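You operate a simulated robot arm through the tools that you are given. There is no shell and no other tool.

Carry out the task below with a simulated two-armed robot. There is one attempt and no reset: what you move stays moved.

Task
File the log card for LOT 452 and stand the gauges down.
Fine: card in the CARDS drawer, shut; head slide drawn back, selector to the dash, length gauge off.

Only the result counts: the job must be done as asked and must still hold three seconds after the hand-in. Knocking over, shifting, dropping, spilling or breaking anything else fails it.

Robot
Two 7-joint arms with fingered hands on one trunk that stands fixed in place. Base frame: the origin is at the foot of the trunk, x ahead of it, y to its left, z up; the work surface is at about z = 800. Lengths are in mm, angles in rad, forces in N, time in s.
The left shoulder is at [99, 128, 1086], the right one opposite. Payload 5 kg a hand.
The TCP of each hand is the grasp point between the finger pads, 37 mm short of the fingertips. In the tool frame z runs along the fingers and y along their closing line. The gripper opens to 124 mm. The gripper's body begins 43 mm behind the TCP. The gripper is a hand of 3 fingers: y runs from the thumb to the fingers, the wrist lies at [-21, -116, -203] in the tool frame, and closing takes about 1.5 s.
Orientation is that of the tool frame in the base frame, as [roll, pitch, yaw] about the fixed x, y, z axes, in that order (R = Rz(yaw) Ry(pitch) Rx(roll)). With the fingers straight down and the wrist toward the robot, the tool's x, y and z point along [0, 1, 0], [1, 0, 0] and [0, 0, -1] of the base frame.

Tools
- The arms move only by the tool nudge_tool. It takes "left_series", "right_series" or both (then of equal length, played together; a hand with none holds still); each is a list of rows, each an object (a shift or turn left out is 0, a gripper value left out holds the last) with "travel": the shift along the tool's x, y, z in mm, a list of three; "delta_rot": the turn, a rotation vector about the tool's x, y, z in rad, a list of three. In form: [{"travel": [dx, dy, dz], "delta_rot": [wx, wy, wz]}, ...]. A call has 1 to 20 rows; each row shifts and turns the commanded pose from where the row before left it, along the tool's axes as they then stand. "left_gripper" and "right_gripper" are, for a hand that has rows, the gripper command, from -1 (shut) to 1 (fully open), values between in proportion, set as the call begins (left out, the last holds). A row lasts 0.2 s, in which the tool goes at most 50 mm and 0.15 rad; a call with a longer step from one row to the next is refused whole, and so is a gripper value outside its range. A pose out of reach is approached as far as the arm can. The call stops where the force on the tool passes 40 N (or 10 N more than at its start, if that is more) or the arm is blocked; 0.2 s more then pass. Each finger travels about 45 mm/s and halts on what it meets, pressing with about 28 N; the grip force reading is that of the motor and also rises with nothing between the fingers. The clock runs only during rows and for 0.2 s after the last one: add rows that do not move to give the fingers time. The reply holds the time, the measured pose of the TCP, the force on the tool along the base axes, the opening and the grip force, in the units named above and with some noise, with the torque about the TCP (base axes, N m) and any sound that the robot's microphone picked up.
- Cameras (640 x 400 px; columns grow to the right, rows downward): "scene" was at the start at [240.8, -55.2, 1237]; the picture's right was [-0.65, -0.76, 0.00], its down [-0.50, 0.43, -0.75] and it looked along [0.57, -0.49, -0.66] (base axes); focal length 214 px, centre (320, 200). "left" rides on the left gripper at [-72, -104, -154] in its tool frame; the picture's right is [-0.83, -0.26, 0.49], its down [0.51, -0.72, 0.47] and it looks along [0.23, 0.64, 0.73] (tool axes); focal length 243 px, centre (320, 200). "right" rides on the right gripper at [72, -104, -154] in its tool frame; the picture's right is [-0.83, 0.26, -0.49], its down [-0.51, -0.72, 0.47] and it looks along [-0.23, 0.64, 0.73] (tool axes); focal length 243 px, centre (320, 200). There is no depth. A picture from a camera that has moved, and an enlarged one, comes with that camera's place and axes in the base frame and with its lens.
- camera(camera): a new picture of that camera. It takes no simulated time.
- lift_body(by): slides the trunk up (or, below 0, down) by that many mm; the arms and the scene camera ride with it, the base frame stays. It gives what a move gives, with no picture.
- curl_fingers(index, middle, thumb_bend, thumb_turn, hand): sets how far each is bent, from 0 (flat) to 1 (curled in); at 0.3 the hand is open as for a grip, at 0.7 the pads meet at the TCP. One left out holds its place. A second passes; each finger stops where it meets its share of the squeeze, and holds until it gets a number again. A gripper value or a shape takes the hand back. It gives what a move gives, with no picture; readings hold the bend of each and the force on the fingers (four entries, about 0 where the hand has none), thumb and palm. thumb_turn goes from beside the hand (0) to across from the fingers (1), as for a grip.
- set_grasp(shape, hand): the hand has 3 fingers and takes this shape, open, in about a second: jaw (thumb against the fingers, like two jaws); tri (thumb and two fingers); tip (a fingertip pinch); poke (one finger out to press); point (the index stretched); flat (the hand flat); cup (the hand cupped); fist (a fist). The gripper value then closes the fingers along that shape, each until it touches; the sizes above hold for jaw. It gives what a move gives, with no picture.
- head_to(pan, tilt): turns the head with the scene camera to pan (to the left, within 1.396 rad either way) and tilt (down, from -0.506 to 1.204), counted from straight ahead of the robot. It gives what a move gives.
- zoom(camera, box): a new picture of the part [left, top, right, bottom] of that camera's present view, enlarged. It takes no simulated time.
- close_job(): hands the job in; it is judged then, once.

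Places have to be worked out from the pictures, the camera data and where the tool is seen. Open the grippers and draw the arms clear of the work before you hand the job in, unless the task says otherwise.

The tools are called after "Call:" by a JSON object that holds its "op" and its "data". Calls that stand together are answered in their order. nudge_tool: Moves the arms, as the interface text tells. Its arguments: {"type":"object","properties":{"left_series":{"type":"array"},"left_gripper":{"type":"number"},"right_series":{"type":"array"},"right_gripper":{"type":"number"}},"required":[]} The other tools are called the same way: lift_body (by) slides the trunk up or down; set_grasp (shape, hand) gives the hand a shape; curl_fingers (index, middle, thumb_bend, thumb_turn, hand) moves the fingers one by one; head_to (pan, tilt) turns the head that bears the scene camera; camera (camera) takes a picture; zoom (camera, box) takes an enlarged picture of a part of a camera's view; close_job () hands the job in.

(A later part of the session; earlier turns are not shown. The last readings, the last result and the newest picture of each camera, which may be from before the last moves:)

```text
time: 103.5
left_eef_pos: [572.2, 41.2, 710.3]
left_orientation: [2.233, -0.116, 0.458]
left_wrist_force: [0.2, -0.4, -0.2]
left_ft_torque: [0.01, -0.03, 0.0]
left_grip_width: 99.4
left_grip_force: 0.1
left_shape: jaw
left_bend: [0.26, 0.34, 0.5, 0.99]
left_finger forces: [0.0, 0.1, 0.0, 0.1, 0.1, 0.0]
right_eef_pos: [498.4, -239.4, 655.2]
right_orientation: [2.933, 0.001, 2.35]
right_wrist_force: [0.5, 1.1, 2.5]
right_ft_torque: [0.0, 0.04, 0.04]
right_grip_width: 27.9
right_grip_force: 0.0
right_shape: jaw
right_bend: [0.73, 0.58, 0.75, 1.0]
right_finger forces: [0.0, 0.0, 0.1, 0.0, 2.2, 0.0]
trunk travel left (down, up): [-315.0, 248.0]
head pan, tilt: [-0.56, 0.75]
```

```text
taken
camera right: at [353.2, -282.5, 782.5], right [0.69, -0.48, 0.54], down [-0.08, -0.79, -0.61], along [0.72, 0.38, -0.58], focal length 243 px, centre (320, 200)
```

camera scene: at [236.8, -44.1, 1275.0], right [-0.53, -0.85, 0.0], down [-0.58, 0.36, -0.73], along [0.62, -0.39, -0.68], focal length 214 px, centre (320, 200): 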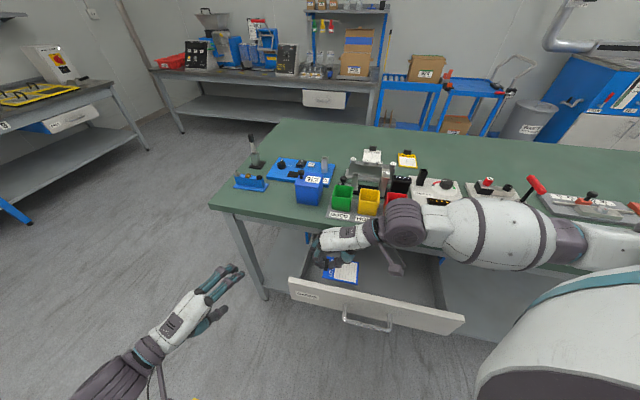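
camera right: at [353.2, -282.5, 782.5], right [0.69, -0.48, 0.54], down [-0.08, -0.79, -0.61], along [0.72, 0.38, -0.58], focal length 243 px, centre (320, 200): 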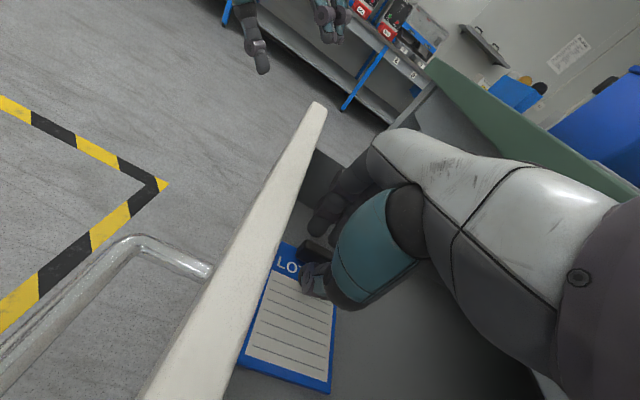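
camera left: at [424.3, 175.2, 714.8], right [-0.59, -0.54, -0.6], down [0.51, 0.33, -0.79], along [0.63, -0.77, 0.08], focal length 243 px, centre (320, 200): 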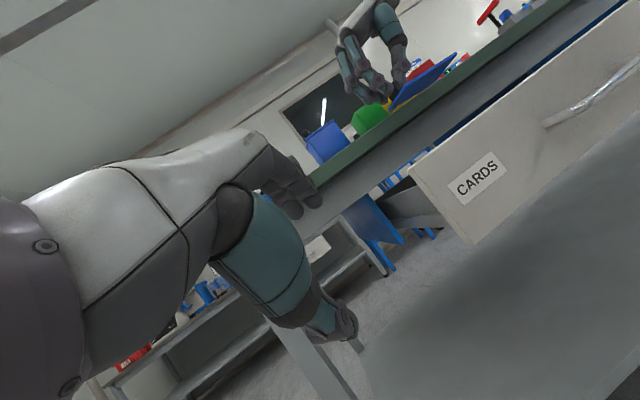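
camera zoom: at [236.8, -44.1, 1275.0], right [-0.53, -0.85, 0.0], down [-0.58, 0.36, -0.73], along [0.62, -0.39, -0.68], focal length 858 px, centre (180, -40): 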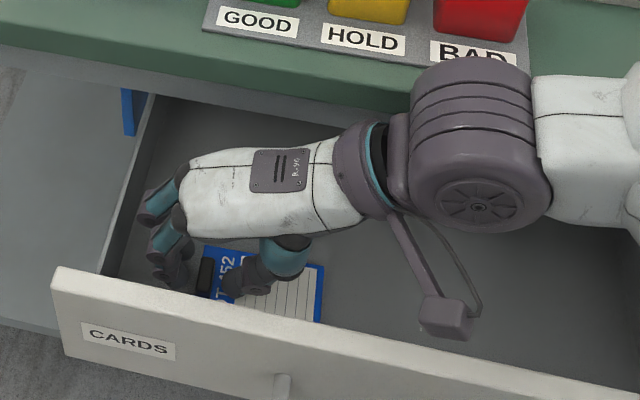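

The clip is free between the open jaws and the card lies flat. I lift straight up 40 mm and check that the card stays.

Call:
{"op": "nudge_tool", "data": {"right_series": [{"travel": [0, 1, -4.9]}, {"travel": [0, 2.1, -9.8]}, {"travel": [0, 5.2, -24.5]}, {"travel": [0, 0, 0]}]}}

Call:
{"op": "zoom", "data": {"camera": "scene", "box": [290, 210, 420, 310]}}

Call:
{"op": "camera", "data": {"camera": "right"}}

```text
time: 104.5
left_eef_pos: [573.2, 41.3, 710.8]
left_orientation: [2.233, -0.117, 0.459]
left_wrist_force: [0.5, -0.6, 0.6]
left_ft_torque: [-0.02, 0.02, 0.02]
left_grip_width: 99.0
left_grip_force: 0.0
left_shape: jaw
left_bend: [0.26, 0.34, 0.5, 0.99]
left_finger forces: [0.0, 0.0, 0.0, 0.0, 0.0, 0.1]
right_eef_pos: [499.1, -239.7, 695.0]
right_orientation: [2.932, 0.001, 2.348]
right_wrist_force: [0.0, 0.8, -0.4]
right_ft_torque: [0.03, -0.02, 0.0]
right_grip_width: 27.8
right_grip_force: 0.0
right_shape: jaw
right_bend: [0.73, 0.58, 0.74, 1.0]
right_finger forces: [0.1, 0.0, 0.0, 0.0, 0.1, 0.1]
trunk travel left (down, up): [-315.0, 248.0]
head pan, tilt: [-0.56, 0.75]
```

```text
4.00 times, centred on (355, 260) of scene
camera zoom: at [237.0, -44.5, 1274.9], right [-0.53, -0.85, 0.0], down [-0.58, 0.36, -0.73], along [0.62, -0.39, -0.68], focal length 858 px, centre (180, -40)
```

zoom: 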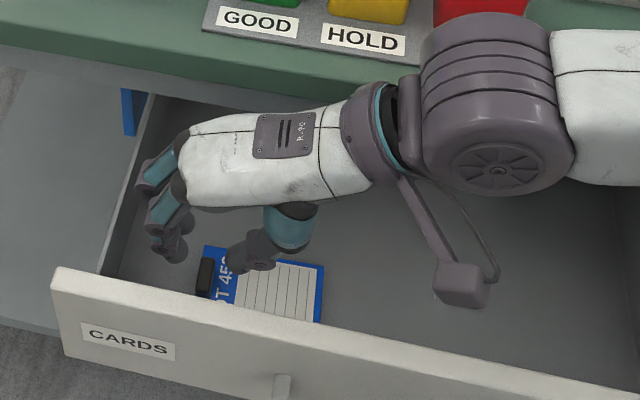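

```text
taken
camera right: at [353.5, -282.5, 822.4], right [0.69, -0.48, 0.54], down [-0.08, -0.79, -0.61], along [0.72, 0.38, -0.58], focal length 243 px, centre (320, 200)
```

right: 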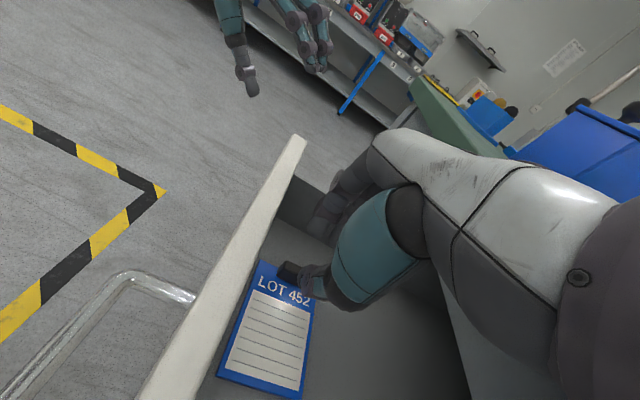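

The card lies flat in the drawer. I retrace the right hand's path up and out.

Call:
{"op": "nudge_tool", "data": {"right_series": [{"travel": [0, 8.3, -39]}, {"travel": [0, 9.3, -44]}, {"travel": [0, 9.3, -44]}, {"travel": [-10, 4, -19]}, {"travel": [0, 9.3, -44]}, {"travel": [0, 9.3, -44]}, {"travel": [0, 9.3, -44]}, {"travel": [0, 9.3, -44]}, {"travel": [0, 9.3, -44]}, {"travel": [0, 5, -24]}, {"travel": [0, 0, 0]}]}}

Call:
{"op": "camera", "data": {"camera": "scene"}}

Call:
{"op": "zoom", "data": {"camera": "scene", "box": [270, 210, 480, 345]}}

```text
time: 106.9
left_eef_pos: [573.6, 42.7, 710.6]
left_orientation: [2.232, -0.117, 0.459]
left_wrist_force: [-0.6, 0.7, 0.9]
left_ft_torque: [-0.01, 0.01, -0.04]
left_grip_width: 98.8
left_grip_force: 0.0
left_shape: jaw
left_bend: [0.26, 0.34, 0.5, 0.99]
left_finger forces: [0.0, 0.0, 0.0, 0.0, 0.1, 0.0]
right_eef_pos: [506.3, -246.7, 1094.8]
right_orientation: [2.931, 0.0, 2.351]
right_wrist_force: [-0.5, -0.2, -0.2]
right_ft_torque: [-0.01, -0.04, -0.01]
right_grip_width: 27.8
right_grip_force: 0.0
right_shape: jaw
right_bend: [0.73, 0.58, 0.74, 1.0]
right_finger forces: [0.1, 0.0, 0.0, 0.1, 0.0, 0.1]
trunk travel left (down, up): [-315.0, 248.0]
head pan, tilt: [-0.56, 0.75]
```

```text
taken
camera scene: at [237.0, -43.9, 1275.0], right [-0.53, -0.85, 0.0], down [-0.58, 0.36, -0.73], along [0.62, -0.39, -0.68], focal length 214 px, centre (320, 200)
```

scene: 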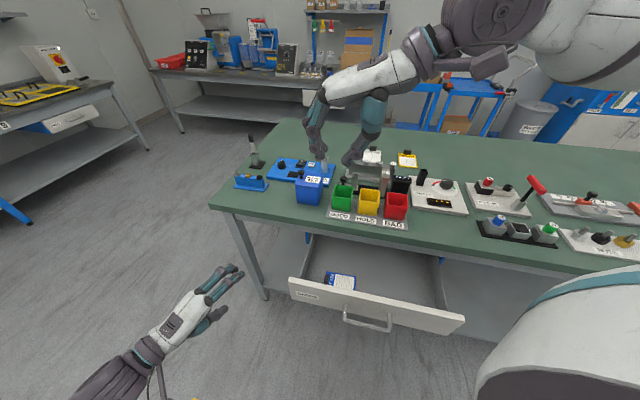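

```text
2.96 times, centred on (375, 278) of scene
camera zoom: at [237.0, -43.9, 1275.0], right [-0.53, -0.85, 0.0], down [-0.58, 0.36, -0.73], along [0.62, -0.39, -0.68], focal length 636 px, centre (157, -30)
```

zoom: 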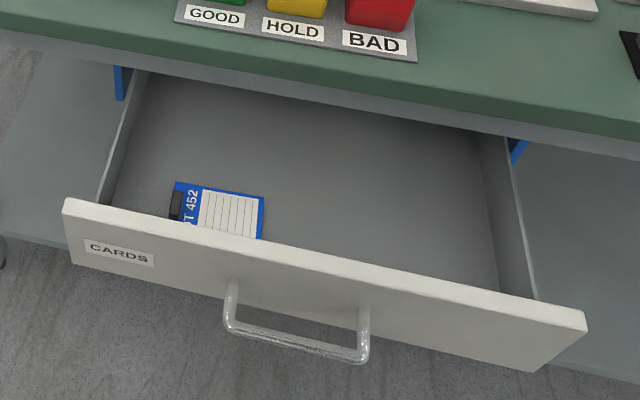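

The card is flat in the drawer. I untilt the right hand, move it out over the table edge, and yaw it back so it can return to its side.

Call:
{"op": "nudge_tool", "data": {"right_series": [{"delta_rot": [0.105, 0, 0]}, {"delta_rot": [0.104, 0, 0]}, {"travel": [-40, 0, 0]}, {"travel": [-40, 0, 0]}, {"travel": [-40, 0, 0]}, {"delta_rot": [0, 0, 0.12]}, {"delta_rot": [0, 0, 0.12]}, {"delta_rot": [0, 0, 0.12]}, {"delta_rot": [0, 0, 0.12]}, {"delta_rot": [0, 0, 0.12]}, {"delta_rot": [0, 0, 0.12]}, {"delta_rot": [0, 0, 0.12]}, {"delta_rot": [0, 0, 0.12]}, {"delta_rot": [0, 0, 0.12]}, {"delta_rot": [0, 0, 0.12]}, {"delta_rot": [0, 0, 0.12]}, {"delta_rot": [0, 0, 0.12]}, {"delta_rot": [0, 0, 0.12]}, {"travel": [0, 0, 0]}]}}

Call:
{"op": "nudge_tool", "data": {"right_series": [{"travel": [-44, 0, 0]}, {"travel": [-44, 0, 0]}, {"travel": [-44, 0, 0]}, {"travel": [-44, 0, 0]}, {"travel": [-44, 0, 0]}, {"travel": [-44, 0, 0]}, {"travel": [-44, 0, 0]}, {"travel": [0, 0, 0]}]}}

Call:
{"op": "camera", "data": {"camera": "scene"}}

```text
time: 110.9
left_eef_pos: [572.7, 41.0, 711.4]
left_orientation: [2.233, -0.117, 0.459]
left_wrist_force: [0.1, -1.1, 0.1]
left_ft_torque: [0.02, -0.02, 0.06]
left_grip_width: 99.3
left_grip_force: 0.1
left_shape: jaw
left_bend: [0.26, 0.34, 0.5, 0.99]
left_finger forces: [0.1, 0.1, 0.1, 0.0, 0.0, 0.1]
right_eef_pos: [590.3, -334.3, 1093.8]
right_orientation: [3.141, -0.001, 0.787]
right_wrist_force: [0.4, -0.2, 0.1]
right_ft_torque: [0.0, 0.01, 0.0]
right_grip_width: 27.8
right_grip_force: 0.1
right_shape: jaw
right_bend: [0.73, 0.58, 0.74, 1.0]
right_finger forces: [0.0, 0.1, 0.0, 0.1, 0.0, 0.1]
trunk travel left (down, up): [-315.0, 248.0]
head pan, tilt: [-0.56, 0.75]
```

```text
time: 112.7
left_eef_pos: [573.1, 42.5, 711.2]
left_orientation: [2.231, -0.117, 0.457]
left_wrist_force: [0.5, -0.1, -0.2]
left_ft_torque: [0.0, 0.0, -0.02]
left_grip_width: 98.9
left_grip_force: 0.1
left_shape: jaw
left_bend: [0.26, 0.34, 0.5, 0.99]
left_finger forces: [0.0, 0.0, 0.1, 0.0, 0.0, 0.0]
right_eef_pos: [372.3, -553.5, 1091.9]
right_orientation: [-3.139, 0.0, 0.79]
right_wrist_force: [0.3, -0.3, 0.0]
right_ft_torque: [0.0, 0.04, 0.02]
right_grip_width: 27.7
right_grip_force: 0.1
right_shape: jaw
right_bend: [0.73, 0.58, 0.74, 1.0]
right_finger forces: [0.1, 0.0, 0.0, 0.0, 0.0, 0.0]
trunk travel left (down, up): [-315.0, 248.0]
head pan, tilt: [-0.56, 0.75]
```

```text
taken
camera scene: at [238.0, -44.9, 1274.7], right [-0.53, -0.85, 0.0], down [-0.58, 0.36, -0.73], along [0.62, -0.39, -0.68], focal length 214 px, centre (320, 200)
```

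scene: 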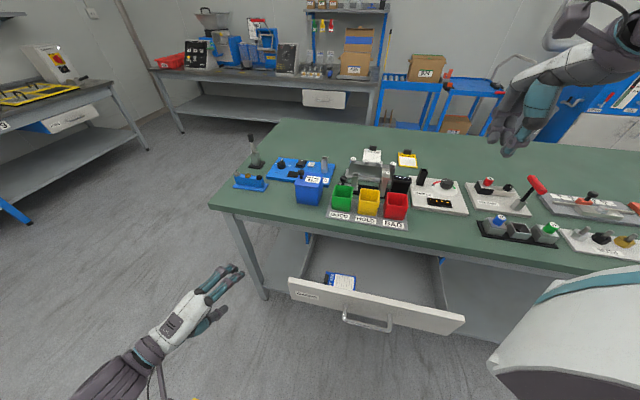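

The right hand is parked. To close the drawer I'll reuse the proven left-hand grip on the handle: raise the trunk 60 mm (same geometry as before) and retrace the left hand's path back above the handle.

Call:
{"op": "lift_body", "data": {"by": 60}}

Call:
{"op": "head_to", "data": {"pan": -0.72, "tilt": 1.1}}

Call:
{"op": "nudge_tool", "data": {"left_series": [{"travel": [-37.6, 11.4, 7.4]}, {"travel": [-37.6, 11.4, 7.4]}, {"travel": [-37.6, 11.4, 7.4]}, {"travel": [-37.6, 11.4, 7.4]}, {"travel": [-37.6, 11.4, 7.4]}, {"travel": [-37.6, 11.4, 7.4]}, {"travel": [-37.6, 11.4, 7.4]}, {"travel": [-37.6, 11.4, 7.4]}, {"travel": [0, 0, 0]}]}}

Call:
{"op": "camera", "data": {"camera": "scene"}}

Call:
{"op": "zoom", "data": {"camera": "scene", "box": [240, 120, 440, 260]}}

```text
time: 113.7
left_eef_pos: [574.0, 41.6, 770.6]
left_orientation: [2.231, -0.116, 0.46]
left_wrist_force: [0.2, 0.8, -0.1]
left_ft_torque: [-0.01, 0.0, 0.0]
left_grip_width: 99.0
left_grip_force: 0.0
left_shape: jaw
left_bend: [0.26, 0.34, 0.5, 0.99]
left_finger forces: [0.1, 0.0, 0.0, 0.0, 0.0, 0.0]
right_eef_pos: [373.5, -550.6, 1152.0]
right_orientation: [-3.141, 0.001, 0.786]
right_wrist_force: [0.5, 0.1, 0.1]
right_ft_torque: [-0.01, 0.02, -0.03]
right_grip_width: 27.8
right_grip_force: 0.2
right_shape: jaw
right_bend: [0.73, 0.58, 0.74, 1.0]
right_finger forces: [0.0, 0.0, 0.0, 0.1, 0.0, 0.0]
trunk travel left (down, up): [-375.0, 188.0]
head pan, tilt: [-0.56, 0.75]
```

```text
time: 114.5
left_eef_pos: [572.6, 42.9, 770.6]
left_orientation: [2.233, -0.117, 0.46]
left_wrist_force: [-1.0, -0.3, 1.0]
left_ft_torque: [0.03, 0.04, -0.01]
left_grip_width: 99.2
left_grip_force: 0.0
left_shape: jaw
left_bend: [0.26, 0.34, 0.5, 0.99]
left_finger forces: [0.0, 0.0, 0.0, 0.1, 0.0, 0.1]
right_eef_pos: [373.8, -549.8, 1153.6]
right_orientation: [3.141, -0.002, 0.785]
right_wrist_force: [0.8, 0.5, -0.3]
right_ft_torque: [0.02, -0.01, -0.01]
right_grip_width: 27.9
right_grip_force: 0.1
right_shape: jaw
right_bend: [0.73, 0.58, 0.74, 1.0]
right_finger forces: [0.0, 0.0, 0.0, 0.0, 0.0, 0.0]
trunk travel left (down, up): [-375.0, 188.0]
head pan, tilt: [-0.721, 1.1]
```

```text
time: 116.5
left_eef_pos: [347.8, -183.8, 772.8]
left_orientation: [2.233, -0.117, 0.459]
left_wrist_force: [-0.2, 0.1, 0.1]
left_ft_torque: [-0.02, 0.0, 0.02]
left_grip_width: 99.0
left_grip_force: 0.0
left_shape: jaw
left_bend: [0.26, 0.34, 0.5, 0.99]
left_finger forces: [0.0, 0.0, 0.0, 0.0, 0.1, 0.1]
right_eef_pos: [373.7, -550.3, 1153.7]
right_orientation: [3.141, -0.001, 0.789]
right_wrist_force: [0.6, -0.3, -0.5]
right_ft_torque: [-0.01, 0.03, -0.02]
right_grip_width: 27.8
right_grip_force: 0.1
right_shape: jaw
right_bend: [0.73, 0.58, 0.74, 1.0]
right_finger forces: [0.1, 0.0, 0.0, 0.0, 0.0, 0.1]
trunk travel left (down, up): [-375.0, 188.0]
head pan, tilt: [-0.721, 1.1]
```

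```text
taken
camera scene: at [200.6, -41.3, 1309.4], right [-0.66, -0.75, 0.0], down [-0.67, 0.59, -0.45], along [0.34, -0.3, -0.89], focal length 214 px, centre (320, 200)
```

scene: 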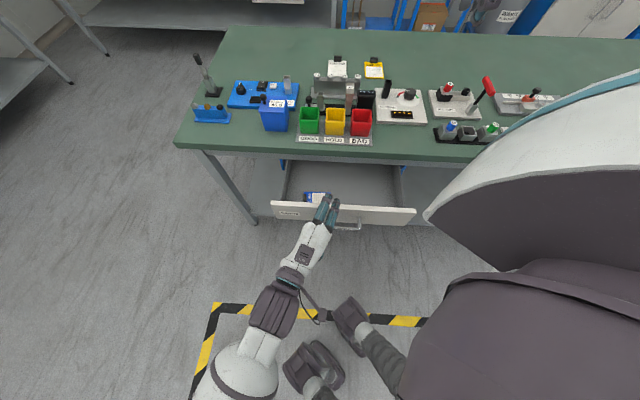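

```text
2.86 times, centred on (340, 190) of scene
camera zoom: at [200.6, -41.3, 1309.4], right [-0.66, -0.75, 0.0], down [-0.67, 0.59, -0.45], along [0.34, -0.3, -0.89], focal length 613 px, centre (263, 229)
```

zoom: 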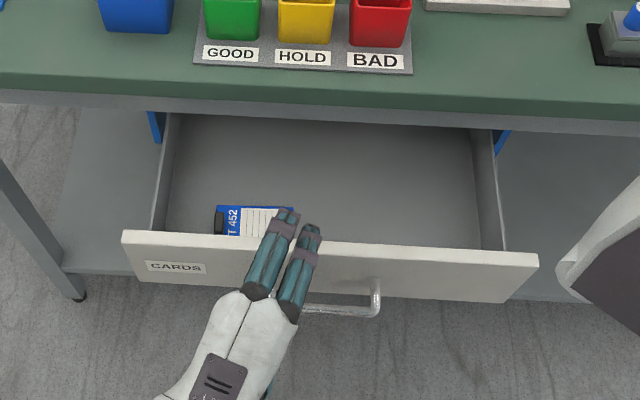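

The drawer hasn't moved. I narrow the opening a bit so the fingertips stay clear of the front panel, go the last 40 mm right, and lower over the handle.

Call:
{"op": "nudge_tool", "data": {"left_gripper": 0.2, "left_series": [{"travel": [-37.6, 11.4, 7.4]}, {"travel": [0, 0, 0]}, {"travel": [0, 0, 0]}, {"travel": [-2.3, -15.7, 12.2]}, {"travel": [-4.7, -31.3, 24.4]}, {"travel": [-2.3, -15.7, 12.2]}, {"travel": [0, 0, 0]}]}}

Call:
{"op": "zoom", "data": {"camera": "scene", "box": [270, 170, 410, 260]}}

Call:
{"op": "zoom", "data": {"camera": "left", "box": [220, 100, 480, 340]}}

```text
time: 118.1
left_eef_pos: [316.6, -211.8, 691.4]
left_orientation: [2.231, -0.117, 0.459]
left_wrist_force: [-0.5, 0.2, -0.7]
left_ft_torque: [0.02, -0.01, -0.03]
left_grip_width: 74.9
left_grip_force: 0.0
left_shape: jaw
left_bend: [0.73, 0.41, 0.64, 1.0]
left_finger forces: [0.0, 0.1, 0.0, 0.1, 0.0, 0.0]
right_eef_pos: [373.6, -551.2, 1153.3]
right_orientation: [-3.141, -0.003, 0.788]
right_wrist_force: [-0.3, 0.2, 0.1]
right_ft_torque: [-0.02, 0.01, -0.01]
right_grip_width: 28.1
right_grip_force: 0.1
right_shape: jaw
right_bend: [0.73, 0.58, 0.74, 1.0]
right_finger forces: [0.1, 0.1, 0.0, 0.1, 0.0, 0.0]
trunk travel left (down, up): [-375.0, 188.0]
head pan, tilt: [-0.721, 1.1]
```

```text
4.44 times, centred on (340, 215) of scene
camera zoom: at [200.0, -41.7, 1309.5], right [-0.66, -0.75, 0.0], down [-0.67, 0.59, -0.45], along [0.34, -0.3, -0.89], focal length 953 px, centre (231, 133)
```

zoom: 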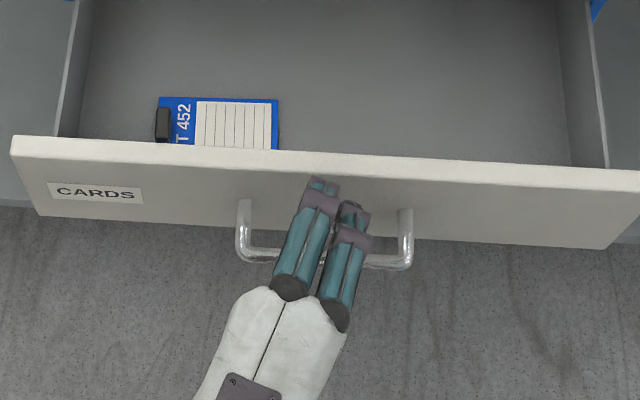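

```text
1.67 times, centred on (350, 220) of left
camera zoom: at [169.0, -77.9, 695.1], right [-0.59, -0.54, -0.6], down [0.51, 0.33, -0.79], along [0.63, -0.77, 0.08], focal length 404 px, centre (270, 167)
```

zoom: 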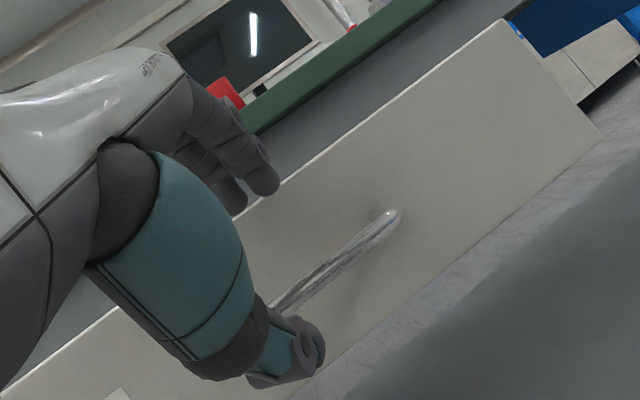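

The bar is between thumb and fingers. I lower the last 30 mm, narrow the opening, advance ~13 mm toward the bar and close.

Call:
{"op": "nudge_tool", "data": {"left_gripper": -0.2, "left_series": [{"travel": [-1.8, -11.8, 9.2]}, {"travel": [-1.7, -11.7, 9.1]}, {"travel": [0, 0, 0]}, {"travel": [2, 3.6, 5]}, {"travel": [2.1, 3.6, 5]}, {"travel": [0, 0, 0]}]}}

Call:
{"op": "zoom", "data": {"camera": "left", "box": [220, 100, 480, 340]}}

Call:
{"op": "zoom", "data": {"camera": "scene", "box": [270, 170, 410, 260]}}

```text
time: 119.5
left_eef_pos: [328.0, -221.2, 661.8]
left_orientation: [2.232, -0.117, 0.458]
left_wrist_force: [0.6, 0.0, 0.4]
left_ft_torque: [-0.01, -0.01, -0.01]
left_grip_width: 50.0
left_grip_force: 0.2
left_shape: jaw
left_bend: [0.74, 0.49, 0.72, 1.0]
left_finger forces: [0.1, 0.0, 0.0, 0.0, 0.1, 0.1]
right_eef_pos: [372.5, -551.0, 1153.7]
right_orientation: [3.14, 0.0, 0.787]
right_wrist_force: [-0.4, 0.2, 0.2]
right_ft_torque: [0.03, 0.01, 0.02]
right_grip_width: 27.9
right_grip_force: 0.0
right_shape: jaw
right_bend: [0.73, 0.58, 0.74, 1.0]
right_finger forces: [0.0, 0.0, 0.1, 0.1, 0.0, 0.0]
trunk travel left (down, up): [-375.0, 188.0]
head pan, tilt: [-0.721, 1.1]
```

```text
1.67 times, centred on (350, 220) of left
camera zoom: at [179.2, -87.6, 665.4], right [-0.59, -0.54, -0.6], down [0.51, 0.33, -0.79], along [0.63, -0.77, 0.08], focal length 404 px, centre (270, 167)
```

zoom: 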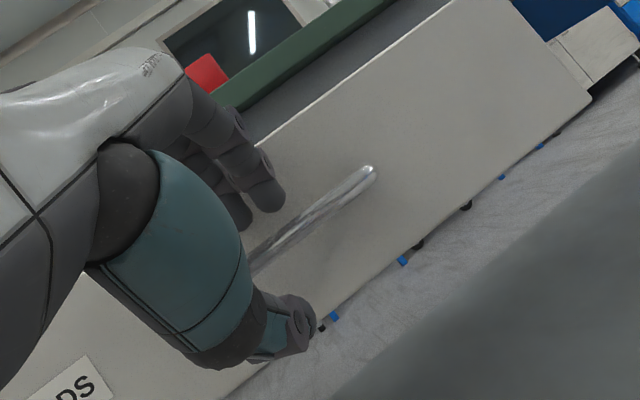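

```text
4.44 times, centred on (340, 215) of scene
camera zoom: at [199.8, -41.8, 1309.5], right [-0.66, -0.75, 0.0], down [-0.67, 0.59, -0.45], along [0.34, -0.3, -0.89], focal length 953 px, centre (231, 133)
```

zoom: 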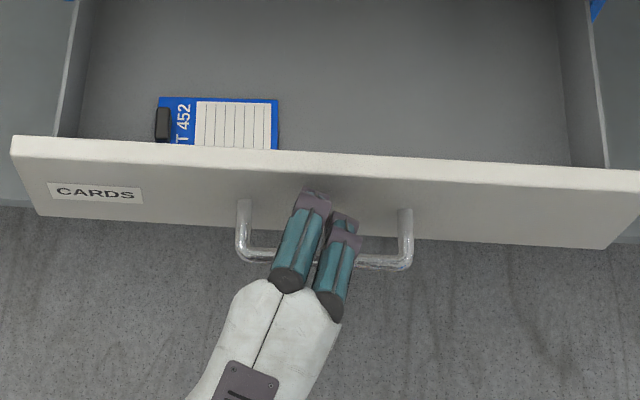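

The geometry matches the earlier grip. I close on the bar.

Call:
{"op": "nudge_tool", "data": {"left_gripper": -1, "left_series": [{"travel": [0, 0, 0]}, {"travel": [0, 0, 0]}, {"travel": [0, 0, 0]}, {"travel": [0, 0, 0]}, {"travel": [0, 0, 0]}, {"travel": [0, 0, 0]}]}}

Call:
{"op": "zoom", "data": {"camera": "left", "box": [220, 100, 480, 340]}}

```text
time: 120.9
left_eef_pos: [327.7, -220.9, 661.0]
left_orientation: [2.233, -0.117, 0.457]
left_wrist_force: [1.0, -0.7, -2.3]
left_ft_torque: [-0.05, 0.1, 0.09]
left_grip_width: 6.8
left_grip_force: 28.3
left_shape: jaw
left_bend: [0.72, 0.69, 0.72, 1.0]
left_finger forces: [15.8, 7.9, 0.1, 0.0, 24.8, 0.0]
right_eef_pos: [374.2, -550.6, 1153.6]
right_orientation: [-3.14, -0.001, 0.789]
right_wrist_force: [0.1, -0.3, -0.7]
right_ft_torque: [-0.02, 0.01, -0.03]
right_grip_width: 27.8
right_grip_force: 0.0
right_shape: jaw
right_bend: [0.73, 0.58, 0.74, 1.0]
right_finger forces: [0.0, 0.0, 0.0, 0.0, 0.0, 0.1]
trunk travel left (down, up): [-375.0, 188.0]
head pan, tilt: [-0.721, 1.1]
```

```text
1.67 times, centred on (350, 220) of left
camera zoom: at [179.2, -87.6, 665.2], right [-0.59, -0.54, -0.6], down [0.51, 0.33, -0.79], along [0.63, -0.77, 0.08], focal length 404 px, centre (270, 167)
```

zoom: 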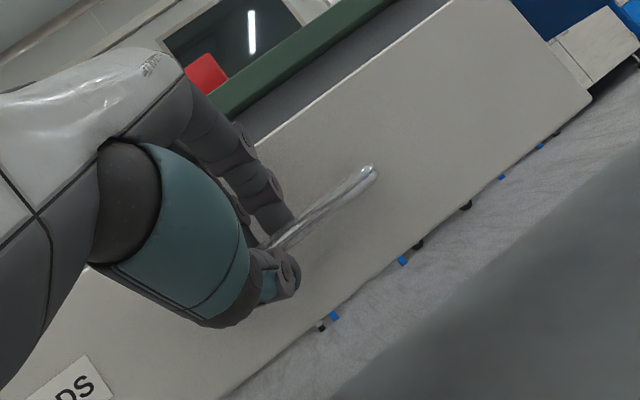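

The handle is gripped. I push the drawer in smoothly along +n, first ~150 mm.

Call:
{"op": "nudge_tool", "data": {"left_series": [{"travel": [1.59, 2.77, 3.85]}, {"travel": [3.17, 5.53, 7.7]}, {"travel": [3.17, 5.53, 7.7]}, {"travel": [3.49, 6.09, 8.47]}, {"travel": [3.49, 6.09, 8.47]}, {"travel": [3.49, 6.09, 8.47]}, {"travel": [3.49, 6.09, 8.47]}, {"travel": [3.49, 6.09, 8.47]}, {"travel": [3.49, 6.09, 8.47]}, {"travel": [3.49, 6.09, 8.47]}, {"travel": [3.49, 6.09, 8.47]}, {"travel": [3.49, 6.09, 8.47]}, {"travel": [3.49, 6.09, 8.47]}, {"travel": [3.17, 5.53, 7.7]}, {"travel": [1.59, 2.77, 3.85]}, {"travel": [0, 0, 0]}]}}

Call:
{"op": "camera", "data": {"camera": "scene"}}

Call:
{"op": "zoom", "data": {"camera": "scene", "box": [240, 110, 440, 240]}}

```text
time: 124.3
left_eef_pos: [435.6, -329.4, 661.3]
left_orientation: [2.232, -0.116, 0.459]
left_wrist_force: [8.1, 9.4, 0.5]
left_ft_torque: [-0.01, -0.02, 0.36]
left_grip_width: 6.7
left_grip_force: 27.9
left_shape: jaw
left_bend: [0.72, 0.7, 0.72, 1.0]
left_finger forces: [17.8, 9.0, 0.1, 0.0, 26.9, 0.0]
right_eef_pos: [373.7, -549.9, 1153.9]
right_orientation: [3.14, 0.001, 0.787]
right_wrist_force: [0.0, 0.1, -0.2]
right_ft_torque: [0.02, -0.04, 0.01]
right_grip_width: 28.1
right_grip_force: 0.0
right_shape: jaw
right_bend: [0.73, 0.58, 0.74, 1.0]
right_finger forces: [0.1, 0.0, 0.0, 0.1, 0.0, 0.1]
trunk travel left (down, up): [-375.0, 188.0]
head pan, tilt: [-0.721, 1.1]
```

```text
taken
camera scene: at [200.6, -41.0, 1309.4], right [-0.66, -0.75, 0.0], down [-0.67, 0.59, -0.45], along [0.34, -0.3, -0.89], focal length 214 px, centre (320, 200)
```

scene: 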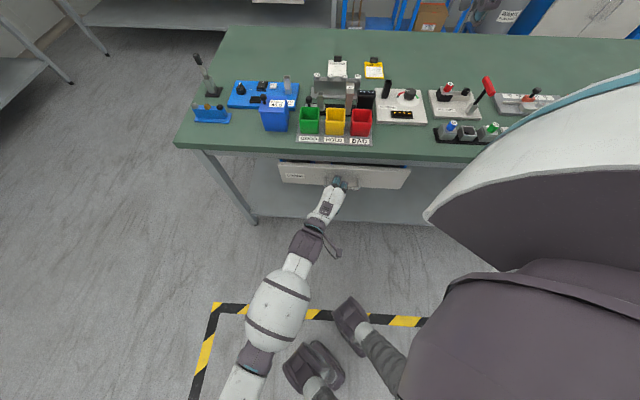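

```text
3.08 times, centred on (340, 175) of scene
camera zoom: at [200.6, -41.0, 1309.4], right [-0.66, -0.75, 0.0], down [-0.67, 0.59, -0.45], along [0.34, -0.3, -0.89], focal length 660 px, centre (258, 277)
```

zoom: 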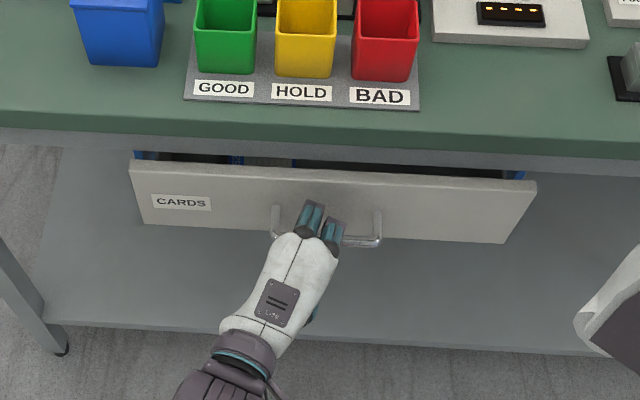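

About 40 mm remains. I push on, then finish in small steps until it meets its stop.

Call:
{"op": "nudge_tool", "data": {"left_series": [{"travel": [3.17, 5.53, 7.7]}, {"travel": [3.17, 5.53, 7.7]}, {"travel": [2.54, 4.43, 6.16]}, {"travel": [0, 0, 0]}]}}

Call:
{"op": "nudge_tool", "data": {"left_series": [{"travel": [1.27, 2.21, 3.08]}, {"travel": [1.27, 2.21, 3.08]}, {"travel": [0, 0, 0]}]}}

Call:
{"op": "zoom", "data": {"camera": "scene", "box": [240, 110, 440, 240]}}

```text
time: 125.3
left_eef_pos: [454.7, -347.9, 661.3]
left_orientation: [2.233, -0.115, 0.456]
left_wrist_force: [8.6, 3.3, 0.1]
left_ft_torque: [-0.03, -0.03, 0.28]
left_grip_width: 7.2
left_grip_force: 27.9
left_shape: jaw
left_bend: [0.72, 0.69, 0.72, 1.0]
left_finger forces: [18.5, 9.8, 0.0, 0.0, 25.9, 0.0]
right_eef_pos: [373.3, -549.9, 1154.0]
right_orientation: [3.141, 0.0, 0.79]
right_wrist_force: [0.0, -0.1, -0.6]
right_ft_torque: [-0.05, 0.03, -0.02]
right_grip_width: 27.8
right_grip_force: 0.1
right_shape: jaw
right_bend: [0.73, 0.58, 0.74, 1.0]
right_finger forces: [0.0, 0.0, 0.0, 0.1, 0.0, 0.0]
trunk travel left (down, up): [-375.0, 188.0]
head pan, tilt: [-0.721, 1.1]
```

```text
time: 126.1
left_eef_pos: [459.7, -352.7, 660.9]
left_orientation: [2.232, -0.117, 0.459]
left_wrist_force: [7.9, 3.0, -0.7]
left_ft_torque: [-0.05, -0.01, 0.23]
left_grip_width: 6.8
left_grip_force: 28.3
left_shape: jaw
left_bend: [0.72, 0.69, 0.72, 1.0]
left_finger forces: [18.2, 9.4, 0.1, 0.0, 26.1, 0.0]
right_eef_pos: [373.8, -550.7, 1154.4]
right_orientation: [-3.139, 0.001, 0.787]
right_wrist_force: [0.1, 0.2, 0.2]
right_ft_torque: [0.02, 0.01, -0.02]
right_grip_width: 27.8
right_grip_force: 0.1
right_shape: jaw
right_bend: [0.73, 0.58, 0.74, 1.0]
right_finger forces: [0.0, 0.0, 0.0, 0.0, 0.1, 0.0]
trunk travel left (down, up): [-375.0, 188.0]
head pan, tilt: [-0.721, 1.1]
```

```text
3.08 times, centred on (340, 175) of scene
camera zoom: at [200.7, -41.7, 1309.4], right [-0.66, -0.75, 0.0], down [-0.67, 0.59, -0.45], along [0.34, -0.3, -0.89], focal length 660 px, centre (258, 277)
```

zoom: 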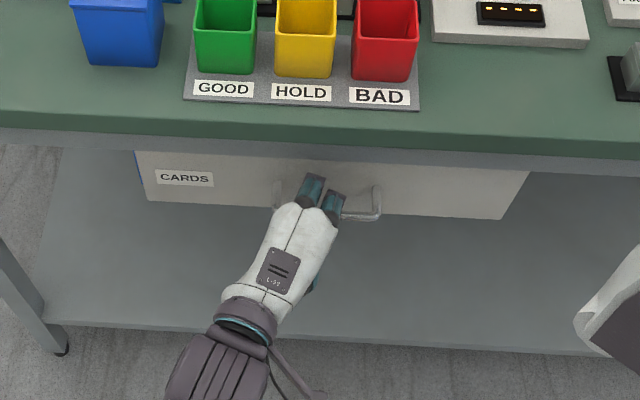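

About 6 mm remain by my reckoning. I push in 2 mm steps and watch the force along n.

Call:
{"op": "nudge_tool", "data": {"left_series": [{"travel": [0.95, 1.66, 2.31]}, {"travel": [0.95, 1.66, 2.31]}, {"travel": [0, 0, 0]}]}}

Call:
{"op": "nudge_tool", "data": {"left_series": [{"travel": [0.63, 1.1, 1.54]}, {"travel": [0.63, 1.1, 1.54]}, {"travel": [0, 0, 0]}]}}

Call:
{"op": "zoom", "data": {"camera": "scene", "box": [240, 110, 440, 240]}}

```text
time: 126.9
left_eef_pos: [463.0, -358.5, 661.6]
left_orientation: [2.232, -0.115, 0.456]
left_wrist_force: [0.5, 12.8, 3.3]
left_ft_torque: [0.03, 0.04, 0.25]
left_grip_width: 6.9
left_grip_force: 28.0
left_shape: jaw
left_bend: [0.73, 0.7, 0.72, 1.0]
left_finger forces: [17.9, 8.1, 0.0, 0.0, 28.3, 0.0]
right_eef_pos: [373.6, -550.2, 1153.6]
right_orientation: [-3.14, 0.001, 0.787]
right_wrist_force: [-0.3, 1.0, 0.0]
right_ft_torque: [-0.01, -0.02, -0.02]
right_grip_width: 28.2
right_grip_force: 0.0
right_shape: jaw
right_bend: [0.73, 0.58, 0.74, 1.0]
right_finger forces: [0.0, 0.1, 0.0, 0.0, 0.1, 0.0]
trunk travel left (down, up): [-375.0, 188.0]
head pan, tilt: [-0.721, 1.1]
```

```text
time: 127.7
left_eef_pos: [464.5, -360.2, 661.6]
left_orientation: [2.231, -0.117, 0.459]
left_wrist_force: [-8.5, 17.1, 2.1]
left_ft_torque: [0.11, 0.23, 0.1]
left_grip_width: 7.4
left_grip_force: 27.8
left_shape: jaw
left_bend: [0.73, 0.71, 0.72, 1.0]
left_finger forces: [15.0, 5.3, 0.1, 0.0, 28.2, 0.0]
right_eef_pos: [372.1, -548.6, 1153.5]
right_orientation: [-3.141, 0.001, 0.787]
right_wrist_force: [-0.1, 0.4, -0.2]
right_ft_torque: [-0.01, -0.01, 0.0]
right_grip_width: 27.9
right_grip_force: 0.1
right_shape: jaw
right_bend: [0.73, 0.58, 0.74, 1.0]
right_finger forces: [0.0, 0.1, 0.1, 0.0, 0.0, 0.0]
trunk travel left (down, up): [-375.0, 188.0]
head pan, tilt: [-0.721, 1.1]
```

```text
3.08 times, centred on (340, 175) of scene
camera zoom: at [199.1, -40.3, 1309.6], right [-0.66, -0.75, 0.0], down [-0.67, 0.59, -0.46], along [0.34, -0.3, -0.89], focal length 660 px, centre (258, 277)
```

zoom: 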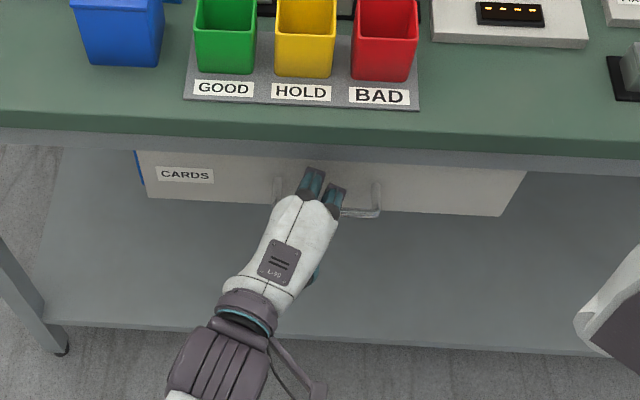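

The force along n rose to 18 N: the drawer is shut against its stop. I open the hand moderately and back off along the fingers.

Call:
{"op": "nudge_tool", "data": {"left_gripper": -0.25, "left_series": [{"travel": [0, 0, 0]}, {"travel": [0, 0, 0]}, {"travel": [0, 0, 0]}, {"travel": [0, 0, 0]}, {"travel": [0, 0, 0]}]}}

Call:
{"op": "zoom", "data": {"camera": "scene", "box": [240, 110, 440, 240]}}

Call:
{"op": "zoom", "data": {"camera": "left", "box": [220, 100, 480, 340]}}

```text
time: 128.9
left_eef_pos: [466.7, -360.5, 661.2]
left_orientation: [2.232, -0.117, 0.459]
left_wrist_force: [-5.1, 5.5, -6.4]
left_ft_torque: [-0.14, -0.07, 0.02]
left_grip_width: 44.1
left_grip_force: 0.1
left_shape: jaw
left_bend: [0.74, 0.54, 0.73, 1.0]
left_finger forces: [0.0, 9.6, 0.1, 0.0, 0.0, 0.0]
right_eef_pos: [373.0, -550.4, 1153.8]
right_orientation: [-3.141, 0.0, 0.787]
right_wrist_force: [-0.2, -0.6, 0.7]
right_ft_torque: [0.01, -0.03, -0.03]
right_grip_width: 28.1
right_grip_force: 0.0
right_shape: jaw
right_bend: [0.73, 0.58, 0.74, 1.0]
right_finger forces: [0.1, 0.1, 0.0, 0.0, 0.0, 0.1]
trunk travel left (down, up): [-375.0, 188.0]
head pan, tilt: [-0.721, 1.1]
```

```text
3.08 times, centred on (340, 175) of scene
camera zoom: at [199.9, -41.6, 1309.5], right [-0.66, -0.75, 0.0], down [-0.67, 0.59, -0.45], along [0.34, -0.3, -0.89], focal length 660 px, centre (258, 277)
```

zoom: 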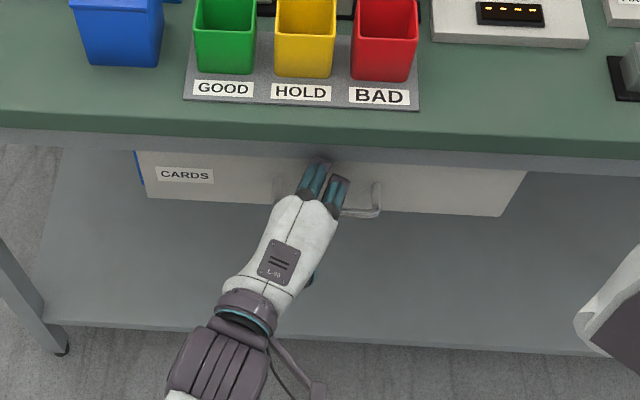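

```text
1.67 times, centred on (350, 220) of left
camera zoom: at [317.1, -227.0, 664.5], right [-0.59, -0.54, -0.6], down [0.51, 0.33, -0.79], along [0.63, -0.77, 0.08], focal length 404 px, centre (270, 167)
```

zoom: 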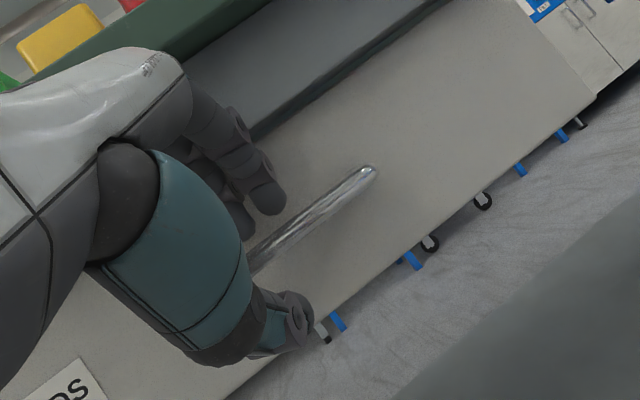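

The drawer stays shut. I back the hand off along its axis away from the handle.

Call:
{"op": "nudge_tool", "data": {"left_series": [{"travel": [0, 0, -8]}, {"travel": [0, 0, -15]}, {"travel": [0, 0, -25]}, {"travel": [0, 0, -25]}, {"travel": [0, 0, 0]}]}}

Call:
{"op": "zoom", "data": {"camera": "scene", "box": [240, 110, 440, 240]}}

Call:
{"op": "camera", "data": {"camera": "left"}}

```text
time: 130.1
left_eef_pos: [436.2, -312.4, 705.4]
left_orientation: [2.232, -0.117, 0.46]
left_wrist_force: [0.4, -0.4, 1.2]
left_ft_torque: [-0.01, -0.01, 0.01]
left_grip_width: 45.9
left_grip_force: 0.1
left_shape: jaw
left_bend: [0.74, 0.5, 0.73, 1.0]
left_finger forces: [0.0, 0.0, 0.1, 0.0, 0.0, 0.0]
right_eef_pos: [373.6, -551.0, 1153.3]
right_orientation: [3.14, 0.001, 0.786]
right_wrist_force: [0.6, -1.1, 0.0]
right_ft_torque: [-0.01, 0.02, 0.02]
right_grip_width: 28.0
right_grip_force: 0.1
right_shape: jaw
right_bend: [0.73, 0.58, 0.74, 1.0]
right_finger forces: [0.0, 0.1, 0.1, 0.0, 0.0, 0.0]
trunk travel left (down, up): [-375.0, 188.0]
head pan, tilt: [-0.721, 1.1]
```

```text
3.08 times, centred on (340, 175) of scene
camera zoom: at [200.2, -42.2, 1309.4], right [-0.66, -0.75, 0.0], down [-0.67, 0.59, -0.45], along [0.34, -0.3, -0.89], focal length 660 px, centre (258, 277)
```

zoom: 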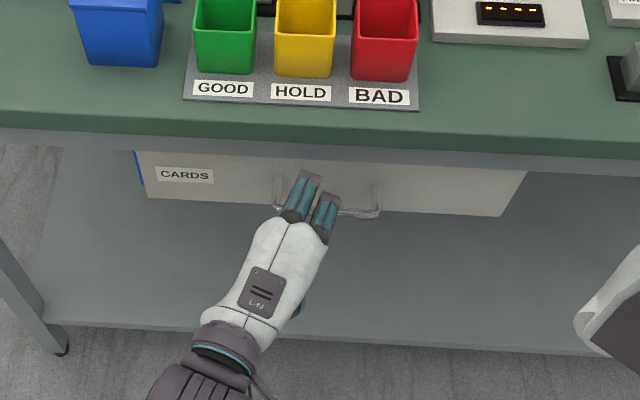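

```text
taken
camera left: at [287.7, -178.3, 709.2], right [-0.59, -0.54, -0.6], down [0.51, 0.33, -0.79], along [0.63, -0.77, 0.08], focal length 243 px, centre (320, 200)
```

left: 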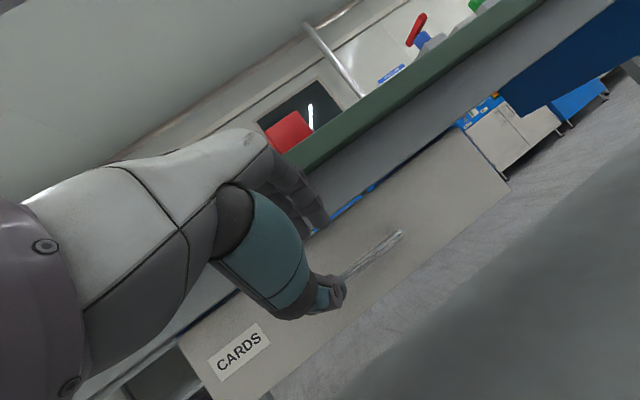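

The hand is off the handle and the drawer remains shut. I retreat further back and then off to the left.

Call:
{"op": "nudge_tool", "data": {"left_series": [{"travel": [-12.7, -22.1, -30.8]}, {"travel": [-12.7, -22.1, -30.8]}, {"travel": [-6.4, -11, -15.4]}, {"travel": [37.6, -11.4, -7.4]}, {"travel": [37.6, -11.4, -7.4]}, {"travel": [37.6, -11.4, -7.4]}, {"travel": [37.6, -11.4, -7.4]}, {"travel": [37.6, -11.4, -7.4]}, {"travel": [37.6, -11.4, -7.4]}, {"travel": [37.6, -11.4, -7.4]}, {"travel": [37.6, -11.4, -7.4]}, {"travel": [37.6, -11.4, -7.4]}, {"travel": [37.6, -11.4, -7.4]}, {"travel": [0, 0, 0]}]}}

Call:
{"op": "zoom", "data": {"camera": "scene", "box": [260, 130, 430, 240]}}

Call:
{"op": "camera", "data": {"camera": "scene"}}

```text
time: 133.1
left_eef_pos: [646.5, 41.2, 704.3]
left_orientation: [2.232, -0.116, 0.458]
left_wrist_force: [0.0, 0.7, 0.6]
left_ft_torque: [-0.02, 0.0, -0.03]
left_grip_width: 46.1
left_grip_force: 0.0
left_shape: jaw
left_bend: [0.74, 0.5, 0.73, 1.0]
left_finger forces: [0.0, 0.0, 0.1, 0.0, 0.0, 0.0]
right_eef_pos: [372.8, -550.8, 1153.3]
right_orientation: [3.141, 0.0, 0.79]
right_wrist_force: [-0.4, 0.5, 0.1]
right_ft_torque: [-0.02, 0.02, -0.03]
right_grip_width: 27.7
right_grip_force: 0.0
right_shape: jaw
right_bend: [0.73, 0.58, 0.74, 1.0]
right_finger forces: [0.0, 0.1, 0.1, 0.0, 0.1, 0.0]
trunk travel left (down, up): [-375.0, 188.0]
head pan, tilt: [-0.721, 1.1]
```

```text
3.64 times, centred on (345, 185) of scene
camera zoom: at [199.7, -42.1, 1309.5], right [-0.66, -0.75, 0.0], down [-0.67, 0.59, -0.45], along [0.34, -0.3, -0.89], focal length 780 px, centre (229, 254)
```

zoom: 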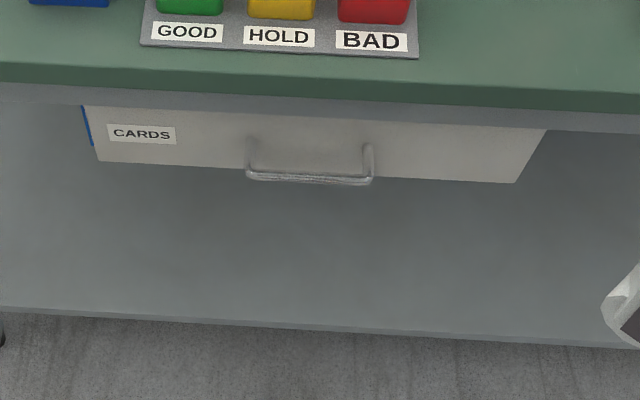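

```text
taken
camera scene: at [199.7, -42.1, 1309.5], right [-0.66, -0.75, 0.0], down [-0.67, 0.59, -0.45], along [0.34, -0.3, -0.89], focal length 214 px, centre (320, 200)
```

scene: 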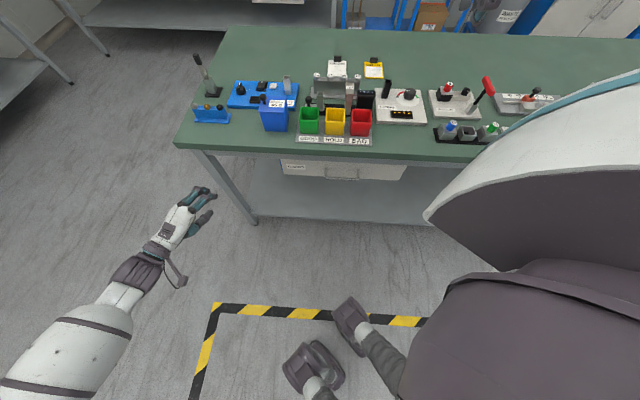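

The drawer's image matches its original shut position. Now I check the bench: selector, gauge display, slide and everything else.

Call:
{"op": "head_to", "data": {"pan": -0.68, "tilt": 0.8}}

Call:
{"op": "camera", "data": {"camera": "scene"}}

Call:
{"op": "zoom", "data": {"camera": "scene", "box": [210, 130, 310, 210]}}

Call:
{"op": "zoom", "data": {"camera": "scene", "box": [290, 120, 400, 220]}}

Call:
{"op": "zoom", "data": {"camera": "scene", "box": [390, 120, 640, 260]}}

```text
time: 133.9
left_eef_pos: [647.0, 41.1, 705.4]
left_orientation: [2.233, -0.117, 0.461]
left_wrist_force: [0.4, 0.3, -0.6]
left_ft_torque: [-0.03, 0.02, 0.0]
left_grip_width: 46.1
left_grip_force: 0.1
left_shape: jaw
left_bend: [0.74, 0.5, 0.73, 1.0]
left_finger forces: [0.1, 0.0, 0.0, 0.0, 0.0, 0.0]
right_eef_pos: [374.0, -550.8, 1153.2]
right_orientation: [-3.14, 0.001, 0.787]
right_wrist_force: [0.7, -0.5, 0.1]
right_ft_torque: [-0.01, 0.02, -0.01]
right_grip_width: 28.0
right_grip_force: 0.0
right_shape: jaw
right_bend: [0.73, 0.58, 0.74, 1.0]
right_finger forces: [0.0, 0.0, 0.1, 0.0, 0.1, 0.0]
trunk travel left (down, up): [-375.0, 188.0]
head pan, tilt: [-0.681, 0.799]
```

```text
taken
camera scene: at [215.2, -50.9, 1331.2], right [-0.63, -0.78, 0.0], down [-0.56, 0.45, -0.7], along [0.54, -0.44, -0.72], focal length 214 px, centre (320, 200)
```

scene: 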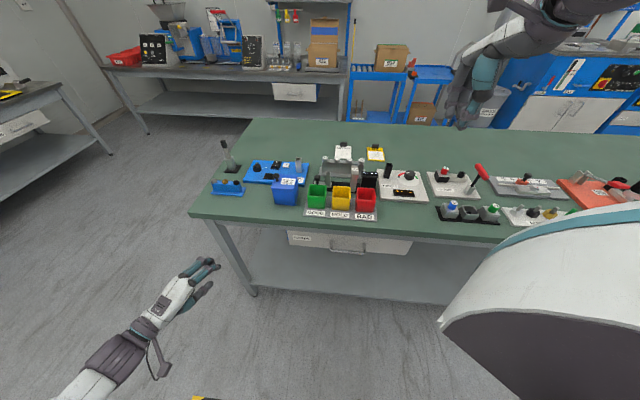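

```text
5.00 times, centred on (260, 170) of scene
camera zoom: at [215.2, -50.9, 1331.2], right [-0.63, -0.78, 0.0], down [-0.56, 0.45, -0.7], along [0.54, -0.44, -0.72], focal length 1072 px, centre (620, 350)
```

zoom: 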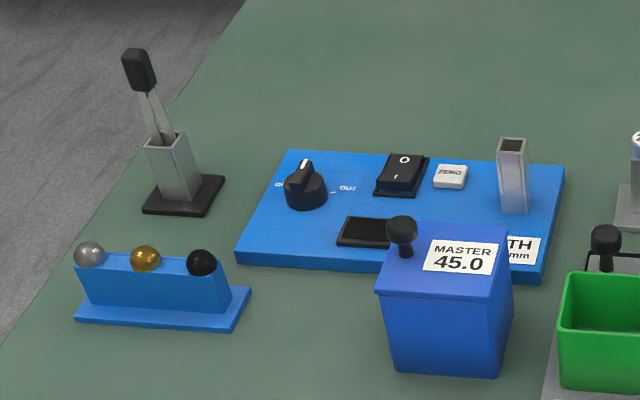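

```text
4.00 times, centred on (345, 170) of scene
camera zoom: at [215.2, -50.9, 1331.2], right [-0.63, -0.78, 0.0], down [-0.56, 0.45, -0.7], along [0.54, -0.44, -0.72], focal length 858 px, centre (220, 320)
```

zoom: 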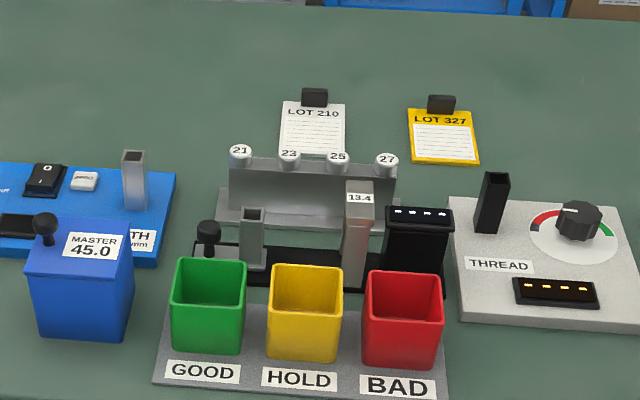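

```text
2.56 times, centred on (515, 190) of scene
camera zoom: at [215.2, -50.9, 1331.2], right [-0.63, -0.78, 0.0], down [-0.56, 0.45, -0.7], along [0.54, -0.44, -0.72], focal length 549 px, centre (-179, 226)
```

zoom: 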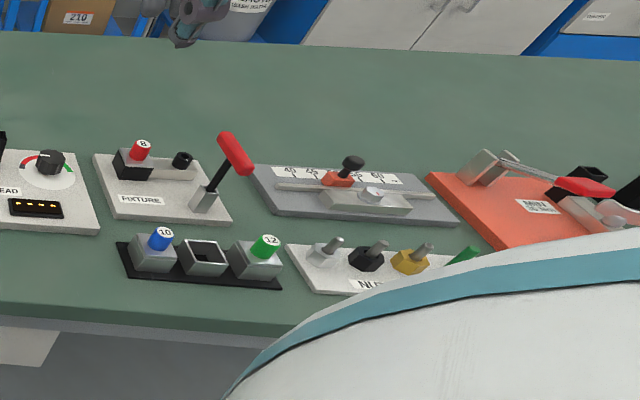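

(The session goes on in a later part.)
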